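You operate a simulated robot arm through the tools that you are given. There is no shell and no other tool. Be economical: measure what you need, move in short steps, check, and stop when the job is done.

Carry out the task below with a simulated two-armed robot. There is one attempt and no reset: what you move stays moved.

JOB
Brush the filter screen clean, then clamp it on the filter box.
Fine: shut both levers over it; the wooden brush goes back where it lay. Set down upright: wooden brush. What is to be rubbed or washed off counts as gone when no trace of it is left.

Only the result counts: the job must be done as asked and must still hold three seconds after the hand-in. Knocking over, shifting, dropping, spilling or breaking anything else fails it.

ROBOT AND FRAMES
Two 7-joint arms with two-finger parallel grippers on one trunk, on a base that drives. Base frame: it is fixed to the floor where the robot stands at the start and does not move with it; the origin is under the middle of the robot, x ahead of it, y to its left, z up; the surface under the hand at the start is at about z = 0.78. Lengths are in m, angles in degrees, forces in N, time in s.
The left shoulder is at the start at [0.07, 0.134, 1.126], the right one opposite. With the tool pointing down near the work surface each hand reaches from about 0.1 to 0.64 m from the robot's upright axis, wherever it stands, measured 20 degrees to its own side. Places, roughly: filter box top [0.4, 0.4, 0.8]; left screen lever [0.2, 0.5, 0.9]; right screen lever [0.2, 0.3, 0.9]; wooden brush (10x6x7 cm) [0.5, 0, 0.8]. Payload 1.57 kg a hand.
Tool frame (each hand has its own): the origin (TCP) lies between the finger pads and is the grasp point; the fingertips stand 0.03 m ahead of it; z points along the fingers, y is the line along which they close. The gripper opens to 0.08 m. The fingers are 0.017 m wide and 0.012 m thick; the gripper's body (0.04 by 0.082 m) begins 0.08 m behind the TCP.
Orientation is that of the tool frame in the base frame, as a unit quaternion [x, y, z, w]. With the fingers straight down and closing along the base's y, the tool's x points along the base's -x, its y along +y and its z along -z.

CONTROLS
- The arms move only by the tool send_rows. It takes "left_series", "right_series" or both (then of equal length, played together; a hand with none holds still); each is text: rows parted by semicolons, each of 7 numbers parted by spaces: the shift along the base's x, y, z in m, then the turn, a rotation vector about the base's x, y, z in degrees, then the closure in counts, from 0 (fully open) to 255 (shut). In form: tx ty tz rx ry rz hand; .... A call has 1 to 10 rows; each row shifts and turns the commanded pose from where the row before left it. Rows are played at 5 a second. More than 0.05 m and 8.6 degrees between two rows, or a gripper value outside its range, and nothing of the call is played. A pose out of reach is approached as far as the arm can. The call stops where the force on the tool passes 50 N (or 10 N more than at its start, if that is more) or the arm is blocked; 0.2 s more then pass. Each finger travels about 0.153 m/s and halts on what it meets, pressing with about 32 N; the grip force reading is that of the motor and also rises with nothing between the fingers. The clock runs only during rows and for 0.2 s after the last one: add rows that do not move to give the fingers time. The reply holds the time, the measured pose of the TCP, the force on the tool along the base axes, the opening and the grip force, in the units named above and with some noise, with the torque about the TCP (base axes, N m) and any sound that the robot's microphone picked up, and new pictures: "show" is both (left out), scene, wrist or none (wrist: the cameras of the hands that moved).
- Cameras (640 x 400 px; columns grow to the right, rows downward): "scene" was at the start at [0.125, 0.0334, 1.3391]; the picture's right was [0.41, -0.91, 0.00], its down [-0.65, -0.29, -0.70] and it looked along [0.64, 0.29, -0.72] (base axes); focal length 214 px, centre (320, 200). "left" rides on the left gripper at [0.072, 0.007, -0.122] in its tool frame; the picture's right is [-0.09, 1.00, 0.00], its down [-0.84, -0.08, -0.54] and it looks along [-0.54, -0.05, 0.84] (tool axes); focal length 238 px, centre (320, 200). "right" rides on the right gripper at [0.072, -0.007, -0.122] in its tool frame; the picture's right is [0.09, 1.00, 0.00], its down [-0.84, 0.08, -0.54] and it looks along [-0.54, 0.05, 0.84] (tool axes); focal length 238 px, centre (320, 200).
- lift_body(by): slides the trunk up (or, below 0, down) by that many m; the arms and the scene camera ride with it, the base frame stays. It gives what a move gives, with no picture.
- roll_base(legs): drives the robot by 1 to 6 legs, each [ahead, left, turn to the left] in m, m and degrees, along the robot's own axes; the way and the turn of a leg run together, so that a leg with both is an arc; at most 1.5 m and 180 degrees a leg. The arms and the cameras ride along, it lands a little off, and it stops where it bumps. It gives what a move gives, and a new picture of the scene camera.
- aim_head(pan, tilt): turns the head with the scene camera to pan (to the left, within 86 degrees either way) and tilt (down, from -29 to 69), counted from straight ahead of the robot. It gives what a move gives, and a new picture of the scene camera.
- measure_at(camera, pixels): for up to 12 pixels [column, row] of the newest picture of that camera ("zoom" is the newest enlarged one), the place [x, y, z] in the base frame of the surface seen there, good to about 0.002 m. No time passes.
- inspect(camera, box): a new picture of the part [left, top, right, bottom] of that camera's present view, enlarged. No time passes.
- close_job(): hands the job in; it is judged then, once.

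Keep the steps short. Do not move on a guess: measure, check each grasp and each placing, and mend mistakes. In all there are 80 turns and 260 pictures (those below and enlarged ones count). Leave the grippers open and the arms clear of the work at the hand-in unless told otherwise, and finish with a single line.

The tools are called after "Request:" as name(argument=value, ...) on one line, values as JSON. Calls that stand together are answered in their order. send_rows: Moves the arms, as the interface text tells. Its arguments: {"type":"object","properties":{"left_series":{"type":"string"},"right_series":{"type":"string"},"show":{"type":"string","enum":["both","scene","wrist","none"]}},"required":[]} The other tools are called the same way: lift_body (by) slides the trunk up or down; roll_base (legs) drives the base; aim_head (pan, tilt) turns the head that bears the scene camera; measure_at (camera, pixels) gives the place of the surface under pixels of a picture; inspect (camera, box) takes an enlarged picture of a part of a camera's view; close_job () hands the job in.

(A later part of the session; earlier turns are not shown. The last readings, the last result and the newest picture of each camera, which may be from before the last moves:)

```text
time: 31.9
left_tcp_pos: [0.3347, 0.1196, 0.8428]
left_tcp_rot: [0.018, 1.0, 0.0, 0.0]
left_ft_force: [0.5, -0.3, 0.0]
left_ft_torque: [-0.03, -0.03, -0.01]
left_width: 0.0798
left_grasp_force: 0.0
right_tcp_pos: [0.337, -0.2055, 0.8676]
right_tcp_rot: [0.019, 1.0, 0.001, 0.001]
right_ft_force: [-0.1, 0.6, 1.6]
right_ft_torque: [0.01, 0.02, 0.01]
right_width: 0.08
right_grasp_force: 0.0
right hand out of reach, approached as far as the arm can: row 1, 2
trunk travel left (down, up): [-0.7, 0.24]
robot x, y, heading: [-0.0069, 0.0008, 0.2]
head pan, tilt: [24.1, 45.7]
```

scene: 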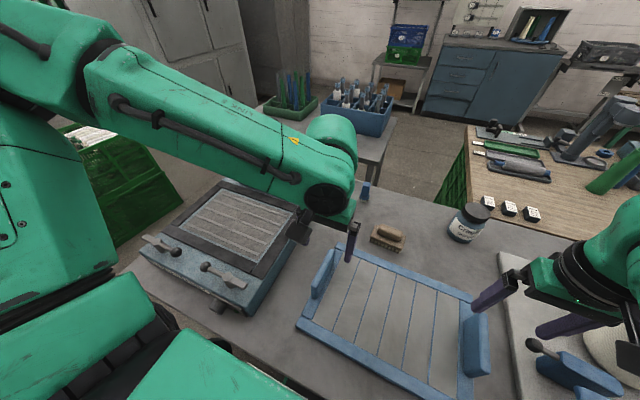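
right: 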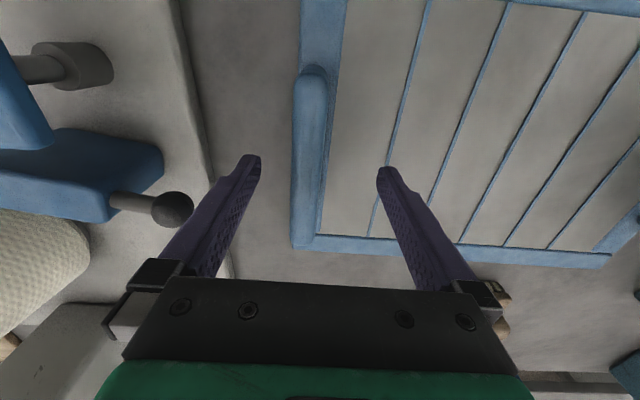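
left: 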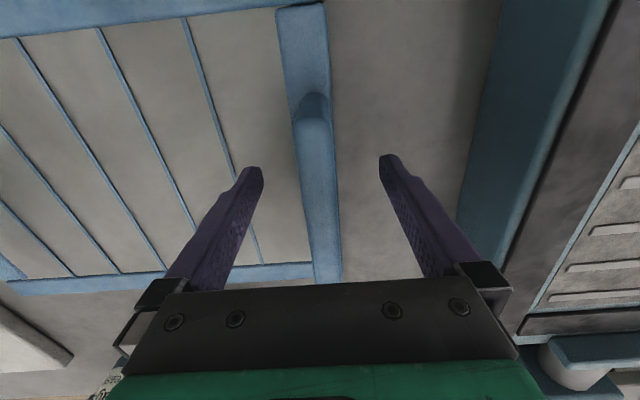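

The right arm is cramped this near the body. I'll raise both hands, back the base 0.1 m, and redo the descent.

Request:
send_rows(left_series="0 0 0.04 0 0 0 0;0 0 0.04 0 0 0 0;0 0 0 0 0 0 0", right_series="0.01 0 0.03 0 0 0 0;0.01 0 0.03 0 0 0 0;0 0 0 0 0 0 0", show="none")

Request:
roll_base(legs=[[-0.1, 0, 0]])

```text
time: 32.7
left_tcp_pos: [0.3358, 0.1204, 0.9243]
left_tcp_rot: [0.019, 1.0, 0.0, 0.0]
left_ft_force: [0.2, 0.1, -0.2]
left_ft_torque: [0.0, -0.01, -0.01]
left_width: 0.0801
left_grasp_force: 0.0
right_tcp_pos: [0.3558, -0.2058, 0.924]
right_tcp_rot: [0.018, 1.0, 0.0, 0.0]
right_ft_force: [0.0, -0.3, 0.5]
right_ft_torque: [-0.02, 0.02, 0.0]
right_width: 0.0798
right_grasp_force: 0.0
trunk travel left (down, up): [-0.7, 0.24]
robot x, y, heading: [-0.006, 0.0012, -0.1]
head pan, tilt: [24.1, 45.7]
```

```text
time: 33.8
left_tcp_pos: [0.2358, 0.1203, 0.9228]
left_tcp_rot: [0.018, 1.0, 0.0, -0.001]
left_ft_force: [0.1, 0.1, 0.1]
left_ft_torque: [0.01, 0.02, 0.0]
left_width: 0.0801
left_grasp_force: 0.0
right_tcp_pos: [0.2571, -0.2064, 0.924]
right_tcp_rot: [0.018, 1.0, -0.001, 0.0]
right_ft_force: [-0.1, 0.3, 0.7]
right_ft_torque: [0.01, 0.01, -0.02]
right_width: 0.0801
right_grasp_force: 0.1
trunk travel left (down, up): [-0.7, 0.24]
robot x, y, heading: [-0.1062, -0.0023, 0.2]
head pan, tilt: [24.1, 45.7]
```

scene: 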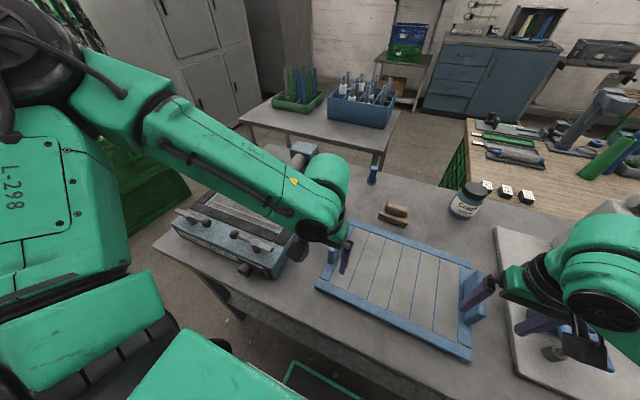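

Now move forward over the handles, then descend.

Request:
send_rows(left_series="0.035 0 0 0 0 0 0;0.035 0 0 0 0 0 0;0.031 0 0 0 0 0 0;0 0 -0.03 0 0 0 0;0 0 -0.03 0 0 0 0;0 0 -0.018 0 0 0 0;0 0 0 0 0 0 0", right_series="0.025 -0.005 0 0 0 0 0;0.025 0 0 0 0 0 0;0.021 0 0 0 0 0 0;0 0 -0.03 0 0 0 0;0 0 -0.03 0 0 0 0;0 0 -0.019 0 0 0 0;0 0 0 0 0 0 0", show="wrist")

```text
time: 35.4
left_tcp_pos: [0.3364, 0.1225, 0.8447]
left_tcp_rot: [0.017, 1.0, 0.0, 0.0]
left_ft_force: [-0.2, 0.1, -0.1]
left_ft_torque: [-0.01, -0.03, 0.0]
left_width: 0.0799
left_grasp_force: 0.1
right_tcp_pos: [0.326, -0.2118, 0.846]
right_tcp_rot: [0.018, 1.0, 0.001, 0.0]
right_ft_force: [0.3, -0.4, -0.5]
right_ft_torque: [0.0, 0.03, -0.01]
right_width: 0.0801
right_grasp_force: 0.0
trunk travel left (down, up): [-0.7, 0.24]
robot x, y, heading: [-0.1064, -0.0021, -0.0]
head pan, tilt: [24.1, 45.7]
```

right: 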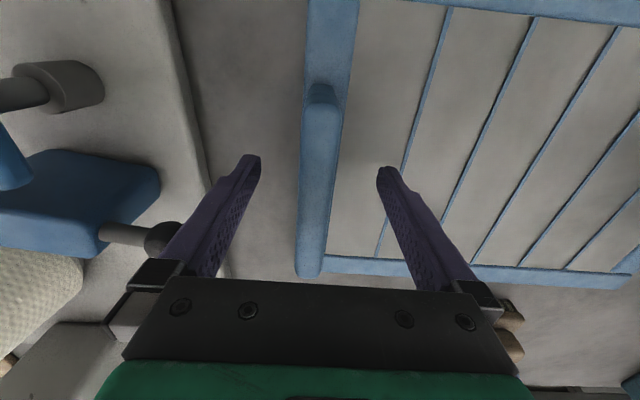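
left: 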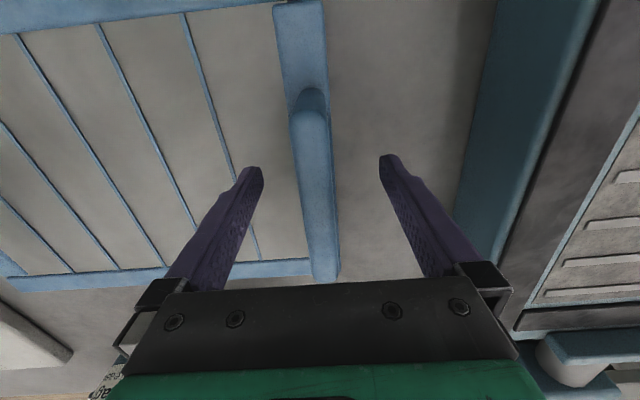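

Both hands straddle the handles. Close both.

Request:
send_rows(left_series="0 -0.001 0 0 0 0 255;0 0 0 0 0 0 255;0 0 0 0 0 0 255;0 0 0 0 0 0 255", right_series="0 0.0 0 0 0 0 255;0 0 0 0 0 0 255;0 0 0 0 0 0 255;0 0 0 0 0 0 255", show="none")

Request:
measure_at(camera="scene", pixels=[[358, 226], [470, 265], [316, 285], [470, 358], [319, 289], [350, 224]])

```text
time: 36.4
left_tcp_pos: [0.3361, 0.1235, 0.8452]
left_tcp_rot: [0.018, 1.0, 0.002, -0.001]
left_ft_force: [1.0, 24.9, 1.4]
left_ft_torque: [-1.12, -0.12, -0.03]
left_width: 0.0179
left_grasp_force: 31.8
right_tcp_pos: [0.327, -0.2132, 0.8458]
right_tcp_rot: [0.02, 1.0, -0.001, 0.0]
right_ft_force: [-1.3, -24.5, 0.9]
right_ft_torque: [1.06, -0.04, 0.25]
right_width: 0.0181
right_grasp_force: 32.0
trunk travel left (down, up): [-0.7, 0.24]
robot x, y, heading: [-0.1034, 0.0012, -0.1]
head pan, tilt: [24.1, 45.7]
```

```text
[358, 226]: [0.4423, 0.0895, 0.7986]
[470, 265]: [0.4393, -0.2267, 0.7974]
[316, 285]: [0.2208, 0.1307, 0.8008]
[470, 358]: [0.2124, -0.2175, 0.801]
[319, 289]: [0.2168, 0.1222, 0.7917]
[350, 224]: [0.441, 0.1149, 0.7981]
```

Both handles are gripped at 0.018. The hands are being pushed apart with 25 N, so I'll relieve it by spreading the commands slightly.

Request:
send_rows(left_series="0 0.001 0 0 0 0 255;0 0.001 0 0 0 0 255;0 0 0 0 0 0 255", right_series="0 -0.001 0 0 0 0 255;0 -0.0005 0 0 0 0 255;0 0 0 0 0 0 255", show="none")

```text
time: 37.2
left_tcp_pos: [0.3373, 0.1234, 0.8457]
left_tcp_rot: [0.019, 1.0, 0.001, -0.001]
left_ft_force: [-2.6, 19.5, 4.5]
left_ft_torque: [-0.37, 0.69, -0.04]
left_width: 0.0179
left_grasp_force: 31.7
right_tcp_pos: [0.3259, -0.213, 0.846]
right_tcp_rot: [0.018, 1.0, 0.0, 0.001]
right_ft_force: [1.9, -19.7, -0.6]
right_ft_torque: [0.11, 0.82, 0.05]
right_width: 0.0181
right_grasp_force: 32.4
trunk travel left (down, up): [-0.7, 0.24]
robot x, y, heading: [-0.1032, -0.0017, -0.3]
head pan, tilt: [24.1, 45.7]
```

Request:
send_rows(left_series="0 0.001 0 0 0 0 255;0 0.001 0 0 0 0 255;0 0 0 0 0 0 255", right_series="0 -0.001 0 0 0 0 255;0 -0.001 0 0 0 0 255;0 0 0 0 0 0 255", show="none")

```text
time: 38.0
left_tcp_pos: [0.337, 0.1229, 0.8451]
left_tcp_rot: [0.019, 1.0, -0.002, 0.0]
left_ft_force: [-0.5, -6.7, -0.2]
left_ft_torque: [1.03, 0.86, 0.19]
left_width: 0.0179
left_grasp_force: 31.9
right_tcp_pos: [0.3268, -0.2137, 0.8459]
right_tcp_rot: [0.017, 1.0, 0.002, 0.001]
right_ft_force: [-2.0, 6.0, 2.6]
right_ft_torque: [-1.2, -0.3, -0.14]
right_width: 0.0177
right_grasp_force: 32.4
trunk travel left (down, up): [-0.7, 0.24]
robot x, y, heading: [-0.1033, -0.001, -0.2]
head pan, tilt: [24.1, 45.7]
```

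Forces are near balanced. I'll lift with the trunk, which moves both hands rigidly together, with a small lift first.

Request:
lift_body(by=0.03)

Request:
aim_head(pan=24.1, tilt=45.7)

```text
time: 38.8
left_tcp_pos: [0.3371, 0.1229, 0.8754]
left_tcp_rot: [0.019, 1.0, -0.002, -0.001]
left_ft_force: [-1.1, -22.8, -5.7]
left_ft_torque: [1.32, 0.76, 0.12]
left_width: 0.0179
left_grasp_force: 32.3
right_tcp_pos: [0.3285, -0.2132, 0.8756]
right_tcp_rot: [0.018, 1.0, 0.003, 0.0]
right_ft_force: [0.7, 23.2, -3.4]
right_ft_torque: [-0.91, -0.73, -0.15]
right_width: 0.0179
right_grasp_force: 32.4
trunk travel left (down, up): [-0.73, 0.21]
robot x, y, heading: [-0.1069, 0.0034, -0.1]
head pan, tilt: [24.1, 45.7]
```

```text
time: 39.4
left_tcp_pos: [0.3385, 0.1228, 0.8756]
left_tcp_rot: [0.019, 1.0, -0.001, 0.0]
left_ft_force: [-2.1, -33.4, -5.1]
left_ft_torque: [1.3, 0.3, 0.02]
left_width: 0.0178
left_grasp_force: 31.7
right_tcp_pos: [0.3278, -0.2137, 0.8745]
right_tcp_rot: [0.018, 1.0, 0.002, 0.001]
right_ft_force: [1.3, 32.1, -3.5]
right_ft_torque: [-0.91, -0.24, -0.17]
right_width: 0.0177
right_grasp_force: 32.3
trunk travel left (down, up): [-0.73, 0.21]
robot x, y, heading: [-0.1076, 0.0, -0.1]
head pan, tilt: [24.1, 45.7]
```

scene: 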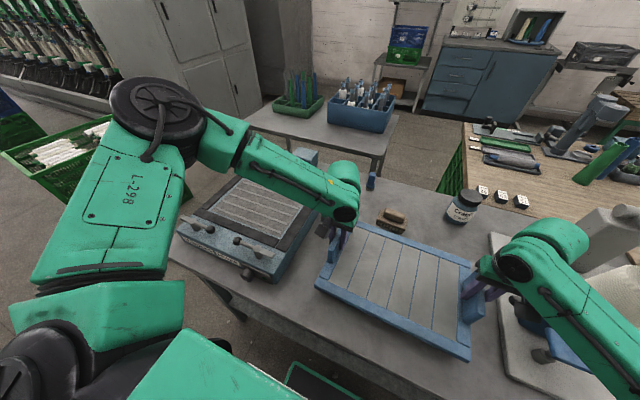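

It lifts level at about 9 N total weight. Now the hands pull apart with 33 N, so I'll bring them 1 mm each inward.

Request:
send_rows(left_series="0 -0.001 0 0 0 0 255;0 0 0 0 0 0 255;0 0 0 0 0 0 255", right_series="0 0.001 0 0 0 0 255;0 0 0 0 0 0 255;0 0 0 0 0 0 255", show="none")

Request:
lift_body(by=0.11)

```text
time: 40.2
left_tcp_pos: [0.3377, 0.1223, 0.8751]
left_tcp_rot: [0.018, 1.0, -0.001, 0.0]
left_ft_force: [-1.5, -28.0, -4.0]
left_ft_torque: [0.9, -0.09, -0.13]
left_width: 0.0179
left_grasp_force: 31.7
right_tcp_pos: [0.3272, -0.2135, 0.8749]
right_tcp_rot: [0.018, 1.0, 0.001, -0.001]
right_ft_force: [2.2, 28.6, -2.8]
right_ft_torque: [-0.71, 0.08, -0.06]
right_width: 0.0176
right_grasp_force: 32.1
trunk travel left (down, up): [-0.73, 0.21]
robot x, y, heading: [-0.1079, 0.0023, -0.2]
head pan, tilt: [24.1, 45.7]
```

```text
time: 41.6
left_tcp_pos: [0.3371, 0.1213, 0.9849]
left_tcp_rot: [0.019, 1.0, -0.002, 0.0]
left_ft_force: [-2.3, -26.8, -4.6]
left_ft_torque: [0.83, -0.14, -0.07]
left_width: 0.0178
left_grasp_force: 31.8
right_tcp_pos: [0.3282, -0.2137, 0.9857]
right_tcp_rot: [0.018, 1.0, 0.0, -0.001]
right_ft_force: [1.1, 28.0, -2.8]
right_ft_torque: [-0.68, 0.19, -0.11]
right_width: 0.018
right_grasp_force: 31.5
trunk travel left (down, up): [-0.84, 0.1]
robot x, y, heading: [-0.1064, -0.0017, -0.3]
head pan, tilt: [24.1, 45.7]
```

Ease 1 mm more each, then look to the left to check the driving path.

Request:
send_rows(left_series="0 -0.001 0 0 0 0 255;0 0 0 0 0 0 255", right_series="0 0.001 0 0 0 0 255;0 0 0 0 0 0 255", show="none")

Request:
aim_head(pan=75, tilt=45)

```text
time: 42.2
left_tcp_pos: [0.3388, 0.1211, 0.9846]
left_tcp_rot: [0.018, 1.0, 0.0, 0.0]
left_ft_force: [-1.8, -20.3, -3.8]
left_ft_torque: [-0.06, -0.2, -0.27]
left_width: 0.018
left_grasp_force: 31.9
right_tcp_pos: [0.3286, -0.2137, 0.9858]
right_tcp_rot: [0.019, 1.0, 0.0, -0.001]
right_ft_force: [2.0, 19.8, -4.3]
right_ft_torque: [-0.14, 0.2, -0.1]
right_width: 0.018
right_grasp_force: 31.6
trunk travel left (down, up): [-0.84, 0.1]
robot x, y, heading: [-0.1044, 0.0001, -0.2]
head pan, tilt: [24.1, 45.7]
```

```text
time: 43.4
left_tcp_pos: [0.3386, 0.1227, 0.9852]
left_tcp_rot: [0.019, 1.0, 0.0, -0.001]
left_ft_force: [-1.6, -15.5, -2.3]
left_ft_torque: [-0.3, -0.22, -0.12]
left_width: 0.0178
left_grasp_force: 31.9
right_tcp_pos: [0.3272, -0.2137, 0.9857]
right_tcp_rot: [0.019, 1.0, 0.0, -0.001]
right_ft_force: [1.6, 14.9, -5.3]
right_ft_torque: [-0.29, 0.28, -0.12]
right_width: 0.0178
right_grasp_force: 32.2
trunk travel left (down, up): [-0.84, 0.1]
robot x, y, heading: [-0.1076, 0.0002, -0.1]
head pan, tilt: [75.0, 45.0]
```

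scene: 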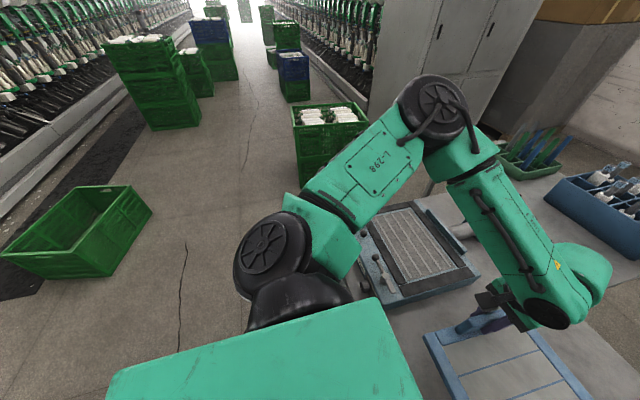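

Request:
measure_at(camera="scene", pixels=[[297, 125], [300, 180], [110, 270], [150, 210], [365, 125], [430, 185]])

Request:
aim_head(pan=45, tilt=50)

```text
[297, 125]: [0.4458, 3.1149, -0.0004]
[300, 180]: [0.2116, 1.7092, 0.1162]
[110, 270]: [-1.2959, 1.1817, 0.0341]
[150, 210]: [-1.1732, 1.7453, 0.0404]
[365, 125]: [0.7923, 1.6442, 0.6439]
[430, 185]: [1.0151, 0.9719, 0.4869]
```

```text
time: 44.3
left_tcp_pos: [0.3382, 0.1233, 0.9857]
left_tcp_rot: [0.018, 1.0, 0.0, -0.001]
left_ft_force: [-0.7, -12.6, -1.7]
left_ft_torque: [-0.41, -0.25, -0.09]
left_width: 0.0179
left_grasp_force: 31.8
right_tcp_pos: [0.328, -0.2133, 0.9852]
right_tcp_rot: [0.018, 1.0, 0.0, -0.001]
right_ft_force: [1.5, 12.2, -6.3]
right_ft_torque: [-0.36, 0.29, -0.05]
right_width: 0.0178
right_grasp_force: 31.4
trunk travel left (down, up): [-0.84, 0.1]
robot x, y, heading: [-0.1033, -0.0044, -0.0]
head pan, tilt: [45.0, 50.0]
```

scene: 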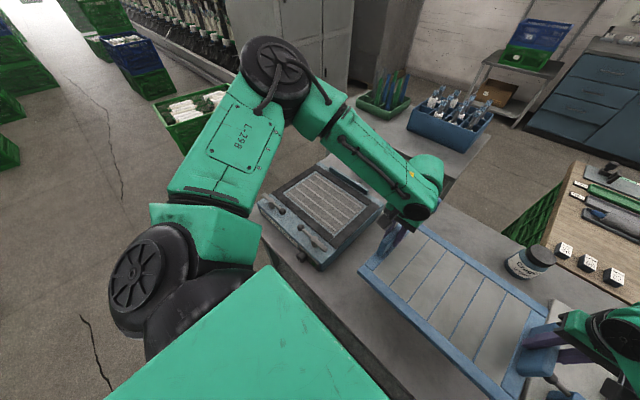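

The path to the left is free, with nearest objects at y>0.97. Before hiding the box, I'll measure its gasket and rail precisely in an enlarged picture.

Request:
inspect(camera="scene", box=[240, 140, 400, 280])

```text
2.86 times, centred on (320, 210) of scene
```

zoom: 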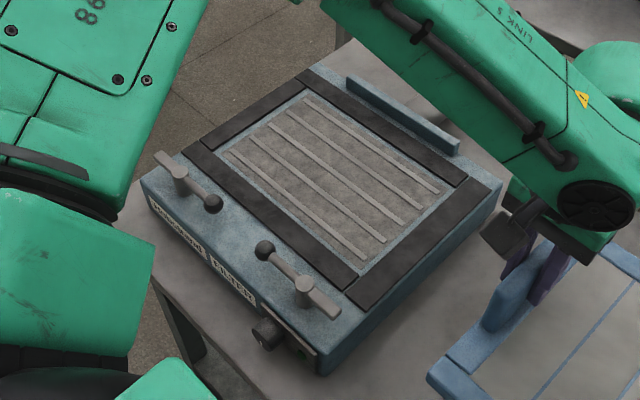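

Request:
measure_at(camera="zoom", pixels=[[183, 150], [359, 308], [490, 185], [300, 80], [346, 80], [458, 148], [348, 92], [440, 150], [462, 178], [330, 80], [200, 143], [348, 284]])

Request:
measure_at(camera="zoom", pixels=[[142, 190], [320, 365], [502, 195], [340, 313], [157, 156], [308, 66], [306, 285], [180, 172], [262, 250], [215, 205], [315, 280], [300, 100]])

```text
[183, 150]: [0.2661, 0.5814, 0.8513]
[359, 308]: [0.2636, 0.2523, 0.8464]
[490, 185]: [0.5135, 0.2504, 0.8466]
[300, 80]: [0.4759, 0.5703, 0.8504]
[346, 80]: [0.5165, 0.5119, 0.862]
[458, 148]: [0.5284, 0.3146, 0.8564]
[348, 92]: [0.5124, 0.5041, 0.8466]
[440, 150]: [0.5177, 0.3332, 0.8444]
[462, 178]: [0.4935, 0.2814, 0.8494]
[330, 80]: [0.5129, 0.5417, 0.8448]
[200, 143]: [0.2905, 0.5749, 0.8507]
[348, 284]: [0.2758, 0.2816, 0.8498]
```

```text
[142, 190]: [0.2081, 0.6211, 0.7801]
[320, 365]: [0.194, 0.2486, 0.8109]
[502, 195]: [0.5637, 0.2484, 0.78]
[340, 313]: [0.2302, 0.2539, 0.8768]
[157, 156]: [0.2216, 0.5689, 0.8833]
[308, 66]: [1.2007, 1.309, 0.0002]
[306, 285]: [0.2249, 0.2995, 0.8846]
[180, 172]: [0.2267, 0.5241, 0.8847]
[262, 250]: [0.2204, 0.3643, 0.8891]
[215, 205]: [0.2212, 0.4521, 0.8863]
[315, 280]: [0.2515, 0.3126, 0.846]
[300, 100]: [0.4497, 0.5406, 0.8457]
```

The box is square to the axes, with gasket x 0.263–0.514, y 0.2505–0.583, top z 0.850 and rail at x≈0.516. Now I'll measure the held screen exactly.

Request:
inspect(camera="scene", box=[350, 210, 580, 400])

Request:
inspect(camera="left", box=[0, 0, 400, 300])

```text
2.11 times, centred on (465, 305) of scene
```

zoom: 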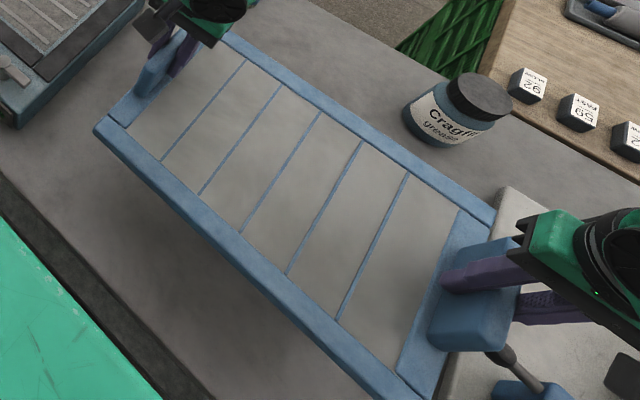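

```text
1.33 times, centred on (200, 150) of left
```

zoom: 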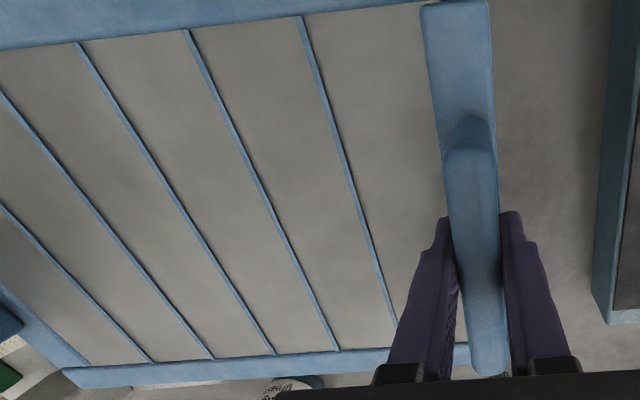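

Request:
measure_at(camera="scene", pixels=[[360, 269], [370, 275], [513, 397], [500, 387], [423, 229], [430, 232], [545, 314], [535, 307], [440, 330], [500, 282], [386, 288], [362, 266]])

```text
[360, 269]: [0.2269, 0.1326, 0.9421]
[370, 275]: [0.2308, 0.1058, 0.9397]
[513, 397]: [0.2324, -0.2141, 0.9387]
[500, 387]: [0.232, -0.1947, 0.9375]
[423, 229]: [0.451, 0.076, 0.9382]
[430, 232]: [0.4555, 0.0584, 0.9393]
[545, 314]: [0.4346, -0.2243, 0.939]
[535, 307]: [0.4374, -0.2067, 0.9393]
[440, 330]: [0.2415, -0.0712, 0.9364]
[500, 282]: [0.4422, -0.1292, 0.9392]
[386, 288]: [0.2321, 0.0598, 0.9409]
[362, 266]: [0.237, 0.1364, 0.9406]
```

The held screen is about 0.24 × 0.35, with its centre at about (0.3335, -0.046) and bottom at z 0.92, well above the levers at 0.892. I'll drive left first, with the small turn to square it.

Request:
roll_base(legs=[[0.03, 0.42, 1.9]])

```text
time: 46.9
left_tcp_pos: [0.3594, 0.5579, 0.9845]
left_tcp_rot: [0.005, 1.0, 0.001, -0.001]
left_ft_force: [0.1, -9.1, -1.3]
left_ft_torque: [-0.47, 0.04, -0.08]
left_width: 0.0179
left_grasp_force: 32.2
right_tcp_pos: [0.3583, 0.2215, 0.9858]
right_tcp_rot: [0.005, 1.0, 0.001, 0.0]
right_ft_force: [0.8, 8.3, -5.6]
right_ft_torque: [-0.41, 0.0, -0.01]
right_width: 0.0181
right_grasp_force: 32.3
trunk travel left (down, up): [-0.84, 0.1]
robot x, y, heading: [-0.0782, 0.425, 1.1]
head pan, tilt: [45.0, 50.0]
```

scene: 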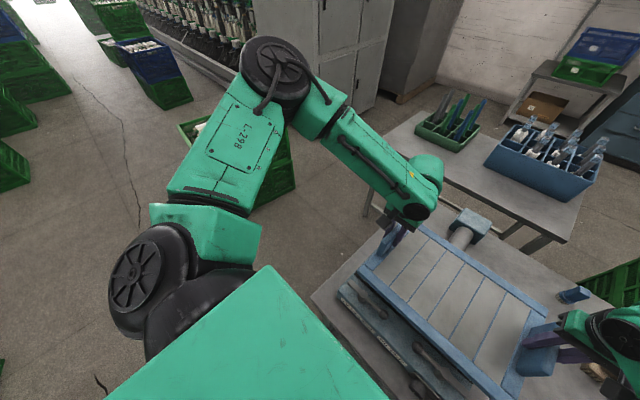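

Now I need about +0.024 in x, +0.0265 in y, and +0.5° to be over the gasket.

Request:
roll_base(legs=[[0.024, 0.023, 0.5]])

Request:
aim_head(pan=0, tilt=58)

```text
time: 47.8
left_tcp_pos: [0.3789, 0.5808, 0.9873]
left_tcp_rot: [0.001, 1.0, 0.002, 0.001]
left_ft_force: [-1.3, -2.3, -2.8]
left_ft_torque: [-0.19, 0.3, -0.1]
left_width: 0.0178
left_grasp_force: 32.0
right_tcp_pos: [0.379, 0.2455, 0.9873]
right_tcp_rot: [0.002, 1.0, 0.001, 0.001]
right_ft_force: [-0.9, 0.9, -4.8]
right_ft_torque: [-0.11, -0.35, -0.01]
right_width: 0.018
right_grasp_force: 31.8
trunk travel left (down, up): [-0.84, 0.1]
robot x, y, heading: [-0.0583, 0.4469, 2.1]
head pan, tilt: [45.0, 50.0]
```

scene: 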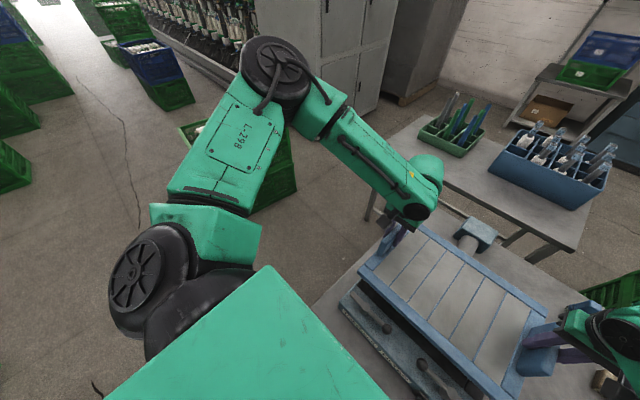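

```text
time: 48.9
left_tcp_pos: [0.3825, 0.5853, 0.9852]
left_tcp_rot: [0.002, 1.0, 0.0, 0.0]
left_ft_force: [-0.5, -2.0, -4.1]
left_ft_torque: [-0.16, 0.2, -0.15]
left_width: 0.0179
left_grasp_force: 32.0
right_tcp_pos: [0.3827, 0.2505, 0.9868]
right_tcp_rot: [0.003, 1.0, 0.0, -0.001]
right_ft_force: [0.3, 1.0, -5.2]
right_ft_torque: [-0.13, -0.17, -0.08]
right_width: 0.0181
right_grasp_force: 31.8
trunk travel left (down, up): [-0.84, 0.1]
robot x, y, heading: [-0.0568, 0.4503, 1.6]
head pan, tilt: [0.0, 58.0]
```

scene: 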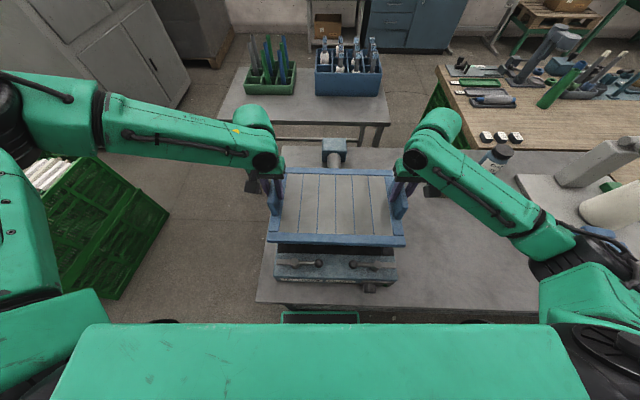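

The screen is centred over the gasket: estimated centre (0.385, 0.417), yaw ≈0. I'll lower the trunk 0.06 and check the alignment close up.

Request:
lift_body(by=-0.06)

Request:
inspect(camera="scene", box=[240, 140, 430, 300])

```text
time: 49.9
left_tcp_pos: [0.3826, 0.5866, 0.9266]
left_tcp_rot: [0.002, 1.0, -0.001, -0.001]
left_ft_force: [-0.4, -0.7, -2.9]
left_ft_torque: [-0.13, 0.01, -0.15]
left_width: 0.0179
left_grasp_force: 31.4
right_tcp_pos: [0.3832, 0.249, 0.9268]
right_tcp_rot: [0.002, 1.0, -0.002, 0.0]
right_ft_force: [0.1, 0.3, -5.1]
right_ft_torque: [-0.11, 0.03, -0.08]
right_width: 0.0179
right_grasp_force: 32.3
trunk travel left (down, up): [-0.78, 0.16]
robot x, y, heading: [-0.0576, 0.4477, 1.7]
head pan, tilt: [0.0, 58.0]
```

```text
2.50 times, centred on (335, 220) of scene
```

zoom: 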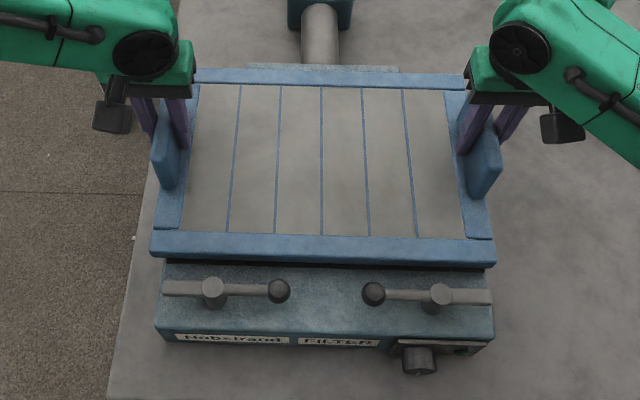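

Request:
measure_at(camera="zoom", pixels=[[155, 250], [491, 258], [197, 72], [464, 79], [160, 325], [491, 332], [250, 68], [395, 71], [320, 255], [320, 76], [166, 288], [490, 297]])

```text
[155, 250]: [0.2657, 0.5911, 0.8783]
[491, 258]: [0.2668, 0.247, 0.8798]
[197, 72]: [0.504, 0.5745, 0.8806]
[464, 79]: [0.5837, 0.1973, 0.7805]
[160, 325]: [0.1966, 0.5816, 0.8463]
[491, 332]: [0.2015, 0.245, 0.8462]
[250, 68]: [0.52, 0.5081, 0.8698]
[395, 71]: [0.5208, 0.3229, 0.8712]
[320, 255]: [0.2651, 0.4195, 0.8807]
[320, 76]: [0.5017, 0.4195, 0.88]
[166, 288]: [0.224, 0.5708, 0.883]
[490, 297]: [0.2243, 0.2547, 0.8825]
```

The screen's centre is about 4 mm left of the box's centre line (0.4145). I'll shift both hands -3.5 mm in y, then lower gently to contact.

Request:
send_rows(left_series="-0.001 -0.002 0 0 0 0 255;0 -0.0015 0 0 0 0 255;0 0 -0.004 0 0 0 255;0 0 -0.003 0 0 0 255;0 0 0 0 0 0 255", right_series="-0.001 -0.002 0 0 0 0 255;0 -0.0015 0 0 0 0 255;0 0 -0.004 0 0 0 255;0 0 -0.003 0 0 0 255;0 0 0 0 0 0 255", show="none")

```text
time: 51.1
left_tcp_pos: [0.3816, 0.5813, 0.9183]
left_tcp_rot: [0.002, 1.0, 0.0, 0.0]
left_ft_force: [-1.6, -2.5, -3.3]
left_ft_torque: [0.16, -0.44, -0.28]
left_width: 0.0177
left_grasp_force: 32.0
right_tcp_pos: [0.3813, 0.2453, 0.9191]
right_tcp_rot: [0.001, 1.0, 0.0, -0.001]
right_ft_force: [0.8, 2.0, -3.4]
right_ft_torque: [0.06, 0.44, -0.29]
right_width: 0.0178
right_grasp_force: 31.9
trunk travel left (down, up): [-0.78, 0.16]
robot x, y, heading: [-0.0586, 0.4521, 2.0]
head pan, tilt: [0.0, 58.0]
```

Still hanging at z≈0.919. I'll continue down 1 mm at a time for contact at about 0.915.

Request:
send_rows(left_series="0 0 -0.001 0 0 0 255;0 0 -0.001 0 0 0 255;0 0 -0.001 0 0 0 255;0 0 0 0 0 0 255", right_series="0 0 -0.001 0 0 0 255;0 0 -0.001 0 0 0 255;0 0 -0.001 0 0 0 255;0 0 0 0 0 0 255", show="none")

```text
time: 52.1
left_tcp_pos: [0.3813, 0.5818, 0.9161]
left_tcp_rot: [0.001, 1.0, 0.0, -0.001]
left_ft_force: [1.0, -3.7, -1.4]
left_ft_torque: [0.27, 0.46, -0.14]
left_width: 0.0183
left_grasp_force: 32.0
right_tcp_pos: [0.3826, 0.2463, 0.9158]
right_tcp_rot: [0.002, 1.0, 0.0, 0.001]
right_ft_force: [0.7, 3.5, -4.0]
right_ft_torque: [-0.12, -0.96, 0.03]
right_width: 0.0179
right_grasp_force: 32.1
trunk travel left (down, up): [-0.78, 0.16]
robot x, y, heading: [-0.0574, 0.4461, 1.6]
head pan, tilt: [0.0, 58.0]
```

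Request:
send_rows(left_series="0 0 -0.001 0 0 0 255;0 0 -0.001 0 0 0 255;0 0 0 0 0 0 255", right_series="0 0 -0.001 0 0 0 255;0 0 -0.001 0 0 0 255;0 0 0 0 0 0 255", show="none")

Request:
inspect(camera="scene", box=[240, 140, 430, 300])

Request:
measure_at(camera="zoom", pixels=[[170, 253], [480, 260], [320, 255], [320, 90]])

```text
time: 52.9
left_tcp_pos: [0.3815, 0.5813, 0.9163]
left_tcp_rot: [0.001, 1.0, -0.002, 0.003]
left_ft_force: [8.5, -11.7, 11.9]
left_ft_torque: [1.06, 1.04, 0.11]
left_width: 0.018
left_grasp_force: 32.0
right_tcp_pos: [0.3823, 0.2451, 0.9147]
right_tcp_rot: [0.002, 1.0, 0.002, 0.002]
right_ft_force: [5.6, 8.7, 21.4]
right_ft_torque: [-0.48, 0.82, -0.14]
right_width: 0.0179
right_grasp_force: 31.7
trunk travel left (down, up): [-0.78, 0.16]
robot x, y, heading: [-0.0582, 0.4491, 1.9]
head pan, tilt: [0.0, 58.0]
```

```text
2.50 times, centred on (335, 220) of scene
```

zoom: 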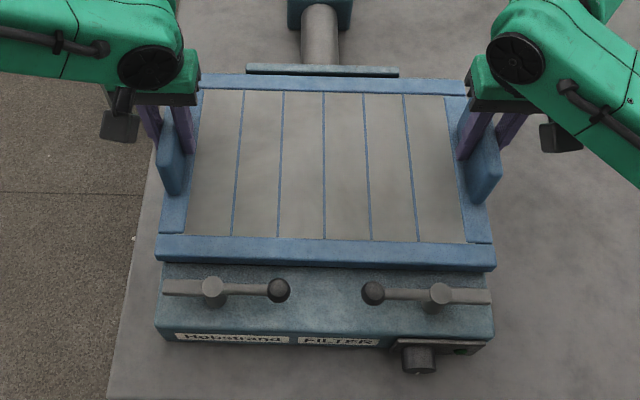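

```text
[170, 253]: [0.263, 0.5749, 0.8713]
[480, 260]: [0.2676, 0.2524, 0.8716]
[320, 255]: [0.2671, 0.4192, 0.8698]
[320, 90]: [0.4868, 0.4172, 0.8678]
```

The screen is seated, with top at z 0.870 and 12–21 N contact on both sides. I'll open both hands and rise straight up.

Request:
send_rows(left_series="0 0 0.0005 0 0 0 255;0 0 0 0 0 0 0;0 0 0 0 0 0 0;0 0 0 0 0 0 0;0 0 0.03 0 0 0 0;0 0 0.04 0 0 0 0;0 0 0.04 0 0 0 0", right_series="0 0 0.0005 0 0 0 255;0 0 0 0 0 0 0;0 0 0 0 0 0 0;0 0 0 0 0 0 0;0 0 0.03 0 0 0 0;0 0 0.04 0 0 0 0;0 0 0.04 0 0 0 0", show="both")

Request:
inspect(camera="scene", box=[240, 140, 430, 300])

Request:
measure_at(camera="zoom", pixels=[[170, 250], [480, 257], [162, 255], [490, 262], [213, 283], [440, 290], [275, 290], [375, 292], [240, 290], [408, 295], [168, 288], [488, 297]])

```text
time: 54.5
left_tcp_pos: [0.3779, 0.5824, 1.026]
left_tcp_rot: [0.002, 1.0, 0.0, 0.0]
left_ft_force: [0.4, 0.1, 0.0]
left_ft_torque: [0.01, 0.01, 0.02]
left_width: 0.0802
left_grasp_force: 0.0
right_tcp_pos: [0.3818, 0.2467, 1.0265]
right_tcp_rot: [0.002, 1.0, 0.0, 0.0]
right_ft_force: [-0.3, 0.3, -0.6]
right_ft_torque: [-0.03, 0.03, -0.01]
right_width: 0.0796
right_grasp_force: 0.1
trunk travel left (down, up): [-0.78, 0.16]
robot x, y, heading: [-0.0591, 0.4505, 1.6]
head pan, tilt: [0.0, 58.0]
```

scene: 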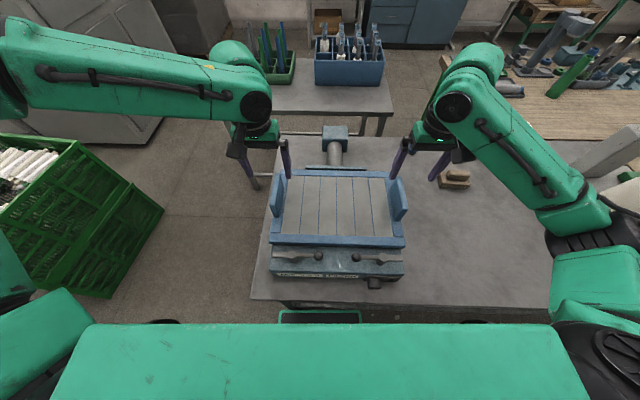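
right: 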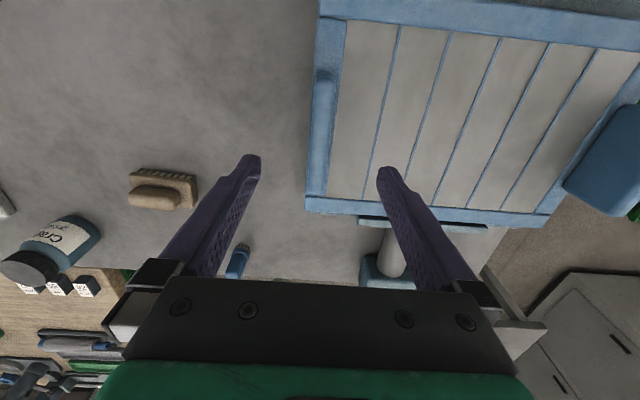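
left: 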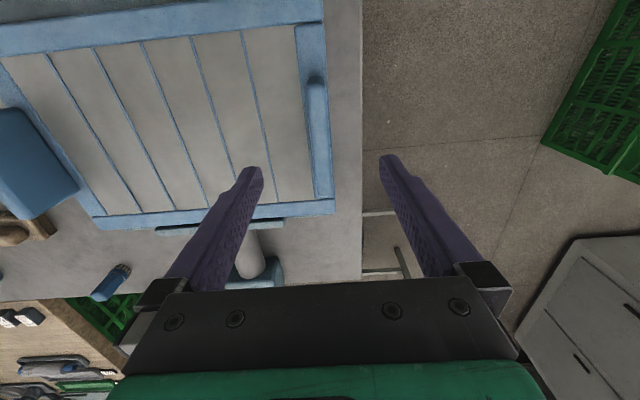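

```text
2.50 times, centred on (335, 220) of scene
```

zoom: 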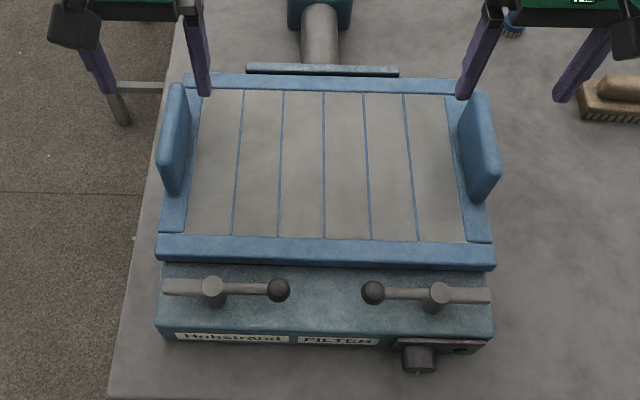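

```text
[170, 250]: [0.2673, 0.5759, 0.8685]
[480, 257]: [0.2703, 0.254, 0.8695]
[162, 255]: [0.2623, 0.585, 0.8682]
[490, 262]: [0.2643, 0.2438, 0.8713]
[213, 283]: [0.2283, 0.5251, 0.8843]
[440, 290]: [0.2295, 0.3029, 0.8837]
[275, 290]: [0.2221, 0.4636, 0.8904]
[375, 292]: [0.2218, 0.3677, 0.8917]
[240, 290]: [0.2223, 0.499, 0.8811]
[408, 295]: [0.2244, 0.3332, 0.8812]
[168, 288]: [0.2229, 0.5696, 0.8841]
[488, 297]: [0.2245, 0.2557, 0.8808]
```

The screen sits square on the box: near edge x≈0.262, y 0.243–0.588. The levers are still open: posts at (0.2235, 0.526) and (0.2235, 0.303), knobs 0.066 inward. I'll back the base 0.2 m for elbow room, with the hands well above the handles.

Request:
roll_base(legs=[[-0.2, 0, 0]])

```text
time: 56.1
left_tcp_pos: [0.1803, 0.5768, 1.024]
left_tcp_rot: [0.001, 1.0, 0.001, -0.001]
left_ft_force: [-0.7, -0.5, -0.4]
left_ft_torque: [0.0, 0.0, 0.0]
left_width: 0.08
left_grasp_force: 0.2
right_tcp_pos: [0.1832, 0.2412, 1.0244]
right_tcp_rot: [0.003, 1.0, 0.0, -0.001]
right_ft_force: [0.6, 0.3, 0.2]
right_ft_torque: [0.0, 0.01, 0.02]
right_width: 0.0798
right_grasp_force: 0.2
trunk travel left (down, up): [-0.78, 0.16]
robot x, y, heading: [-0.2555, 0.4448, 1.9]
head pan, tilt: [0.0, 58.0]
```

scene: 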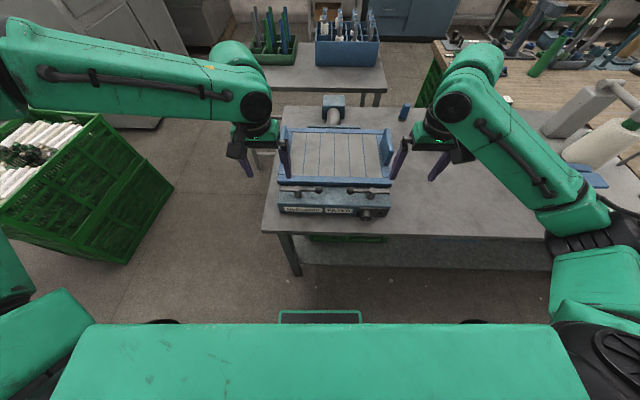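

Now the left hand, fingers shut, goes behind the left knob to (0.2495, 0.460), first stopping above it at z 0.93.

Request:
send_rows(left_series="0.023 -0.039 0 0 0 0 255;0.023 -0.039 0 0 0 0 255;0.0235 -0.039 0 0 0 0 255;0 0 -0.04 0 0 0 255;0 0 -0.04 0 0 0 255;0 0 -0.014 0 0 0 255;0 0 0 0 0 0 255", show="both")

Request:
inspect(camera="left", box=[180, 0, 460, 200])

```text
time: 57.7
left_tcp_pos: [0.1792, 0.5544, 0.9461]
left_tcp_rot: [0.001, 1.0, -0.001, 0.0]
left_ft_force: [0.8, 0.6, -0.2]
left_ft_torque: [-0.02, -0.04, -0.01]
left_width: 0.0
left_grasp_force: 20.8
left hand out of reach, approached as far as the arm can: row 1, 2, 3, 4, 5, 6
right_tcp_pos: [0.1819, 0.24, 1.0246]
right_tcp_rot: [0.001, 1.0, 0.0, 0.0]
right_ft_force: [0.2, 0.1, -0.8]
right_ft_torque: [0.01, -0.01, 0.0]
right_width: 0.08
right_grasp_force: 0.1
trunk travel left (down, up): [-0.78, 0.16]
robot x, y, heading: [-0.2571, 0.4446, 1.8]
head pan, tilt: [0.0, 58.0]
```

scene: 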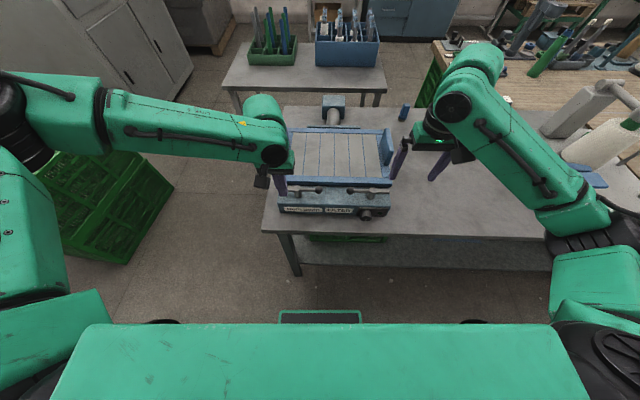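
left: 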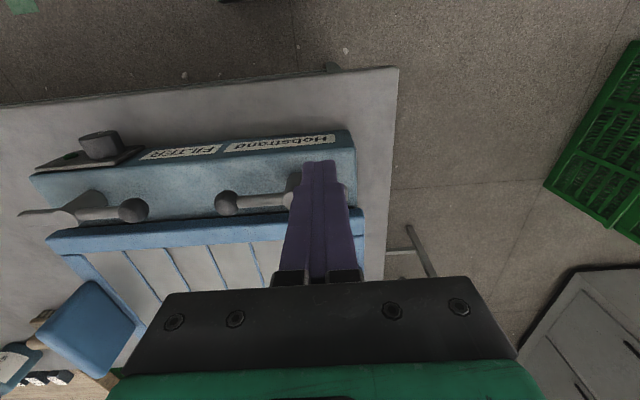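

```text
2.00 times, centred on (320, 100) of left
```

zoom: 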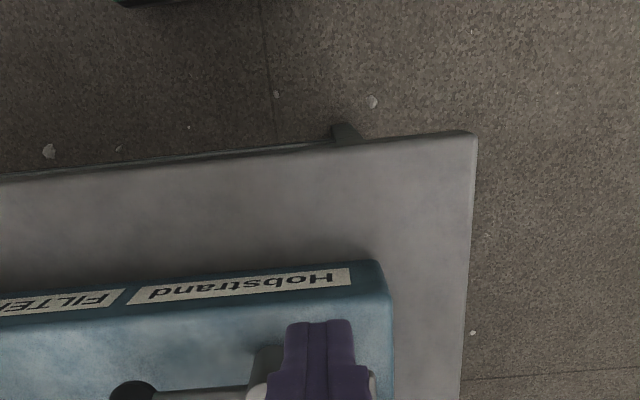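

With that base pose the target is too far across for the left arm. I'll raise it and drive the base right 0.25 m so both levers lie on the left arm's side.

Request:
send_rows(left_series="0 0 0.04 0 0 0 255;0 0 0.03 0 0 0 255;0 0 0 0 0 0 255", show="none")

Request:
roll_base(legs=[[0.03, -0.25, -1.8]])

```text
time: 58.5
left_tcp_pos: [0.1813, 0.5569, 1.0163]
left_tcp_rot: [0.001, 1.0, 0.0, -0.001]
left_ft_force: [-0.7, -0.1, -0.9]
left_ft_torque: [0.01, 0.01, -0.01]
left_width: 0.0
left_grasp_force: 21.3
right_tcp_pos: [0.1816, 0.241, 1.0237]
right_tcp_rot: [0.002, 1.0, 0.0, -0.001]
right_ft_force: [0.2, -0.4, -0.6]
right_ft_torque: [0.0, 0.02, 0.0]
right_width: 0.0799
right_grasp_force: 0.0
trunk travel left (down, up): [-0.78, 0.16]
robot x, y, heading: [-0.2586, 0.4431, 1.9]
head pan, tilt: [0.0, 58.0]
```

```text
time: 60.3
left_tcp_pos: [0.218, 0.2945, 1.0159]
left_tcp_rot: [0.018, 1.0, -0.001, 0.0]
left_ft_force: [-0.2, -0.6, 0.6]
left_ft_torque: [-0.01, 0.0, 0.01]
left_width: 0.0002
left_grasp_force: 21.1
right_tcp_pos: [0.2078, -0.0207, 1.0263]
right_tcp_rot: [0.019, 1.0, -0.001, 0.0]
right_ft_force: [-0.7, 0.8, -0.3]
right_ft_torque: [-0.02, -0.01, 0.0]
right_width: 0.0805
right_grasp_force: 0.1
trunk travel left (down, up): [-0.78, 0.16]
robot x, y, heading: [-0.2227, 0.1959, -0.0]
head pan, tilt: [0.0, 58.0]
```

scene: 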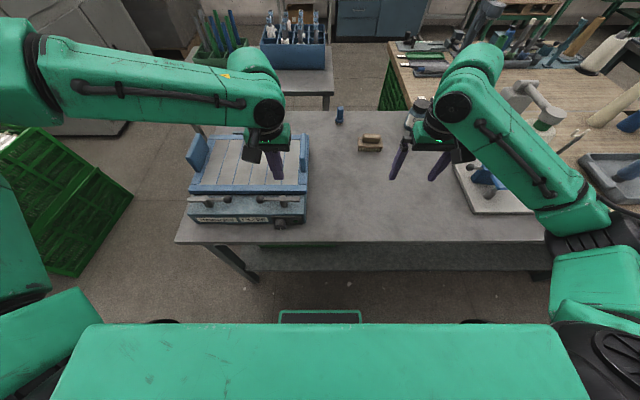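

Now bring the left hand to the right lever's knob: over (0.2495, 0.369).

Request:
send_rows(left_series="0.0155 0.037 0 0 0 0 255;0.016 0.0375 0 0 0 0 255;0 0 -0.04 0 0 0 255;0 0 -0.04 0 0 0 255;0 0 0 0 0 0 255", show="both")

Request:
inspect(camera="scene", box=[170, 150, 320, 250])

```text
time: 61.5
left_tcp_pos: [0.2479, 0.3674, 0.9342]
left_tcp_rot: [0.019, 1.0, 0.0, 0.001]
left_ft_force: [-1.1, -0.8, -0.7]
left_ft_torque: [0.0, -0.02, 0.01]
left_width: 0.0002
left_grasp_force: 21.5
right_tcp_pos: [0.2079, -0.0209, 1.025]
right_tcp_rot: [0.019, 1.0, -0.001, 0.0]
right_ft_force: [-0.3, 0.0, 0.2]
right_ft_torque: [0.0, 0.0, 0.02]
right_width: 0.0799
right_grasp_force: 0.1
trunk travel left (down, up): [-0.78, 0.16]
robot x, y, heading: [-0.2248, 0.1952, -0.2]
head pan, tilt: [0.0, 58.0]
```

scene: 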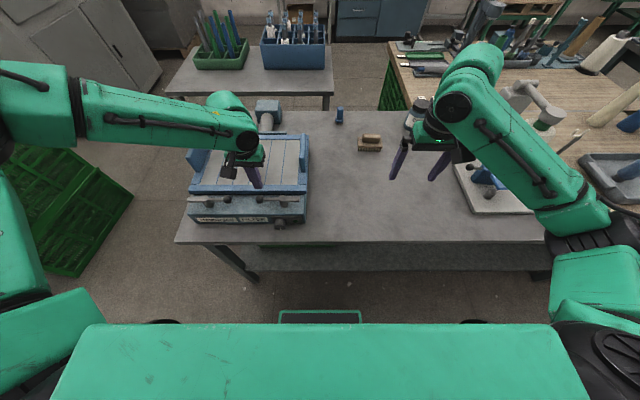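
left: 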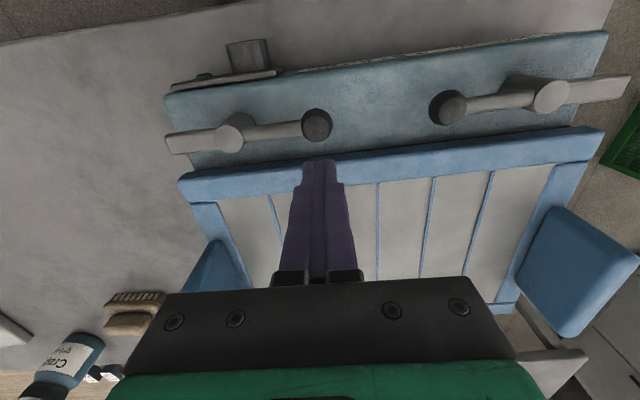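

```text
4.00 times, centred on (245, 200) of scene
```

zoom: 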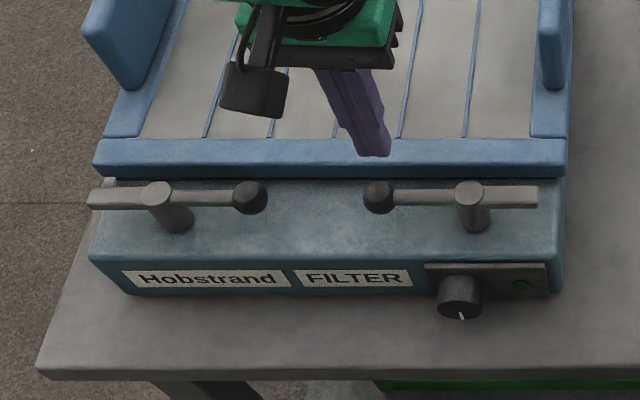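

The fingers are just behind the right knob. I'll lower to z≈0.900 and push the knob along its arc about the post to about 45°.

Request:
send_rows(left_series="0 0 -0.017 0 0 0 255;0 0 -0.017 0 0 0 255;-0.0107 0.0024 0 0 0 0 255;-0.0106 0.0024 0 0 0 0 255;-0.009 -0.0008 0 0 0 0 255;-0.009 -0.0007 0 0 0 0 255;-0.0086 -0.0031 0 0 0 0 255;-0.0085 -0.0031 0 0 0 0 255", show="both")

Request:
inspect(camera="scene", box=[170, 150, 320, 250])

```text
time: 63.3
left_tcp_pos: [0.1928, 0.3644, 0.9022]
left_tcp_rot: [0.019, 1.0, 0.0, 0.001]
left_ft_force: [1.0, -0.3, 0.6]
left_ft_torque: [0.0, -0.02, 0.01]
left_width: 0.0002
left_grasp_force: 21.2
right_tcp_pos: [0.206, -0.0215, 1.0262]
right_tcp_rot: [0.019, 1.0, 0.001, 0.0]
right_ft_force: [-0.3, -0.5, -0.1]
right_ft_torque: [-0.01, 0.0, 0.0]
right_width: 0.0802
right_grasp_force: 0.1
trunk travel left (down, up): [-0.78, 0.16]
robot x, y, heading: [-0.2222, 0.197, -0.2]
head pan, tilt: [0.0, 58.0]
```

scene: 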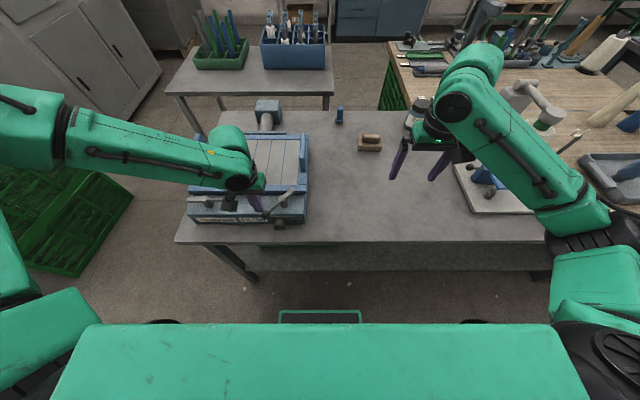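
left: 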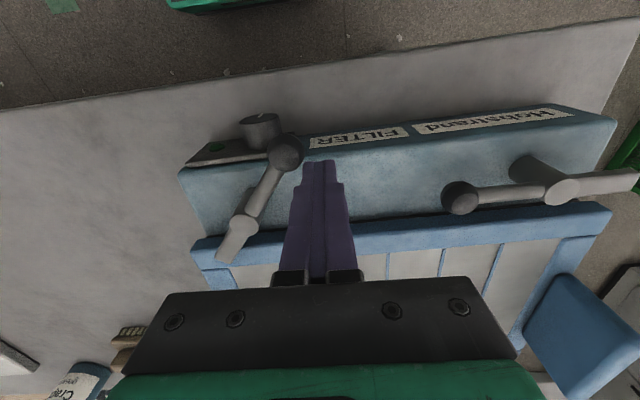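

```text
4.00 times, centred on (245, 200) of scene
```

zoom: 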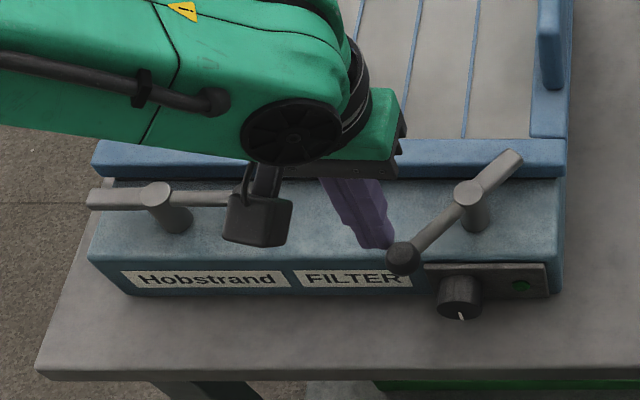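

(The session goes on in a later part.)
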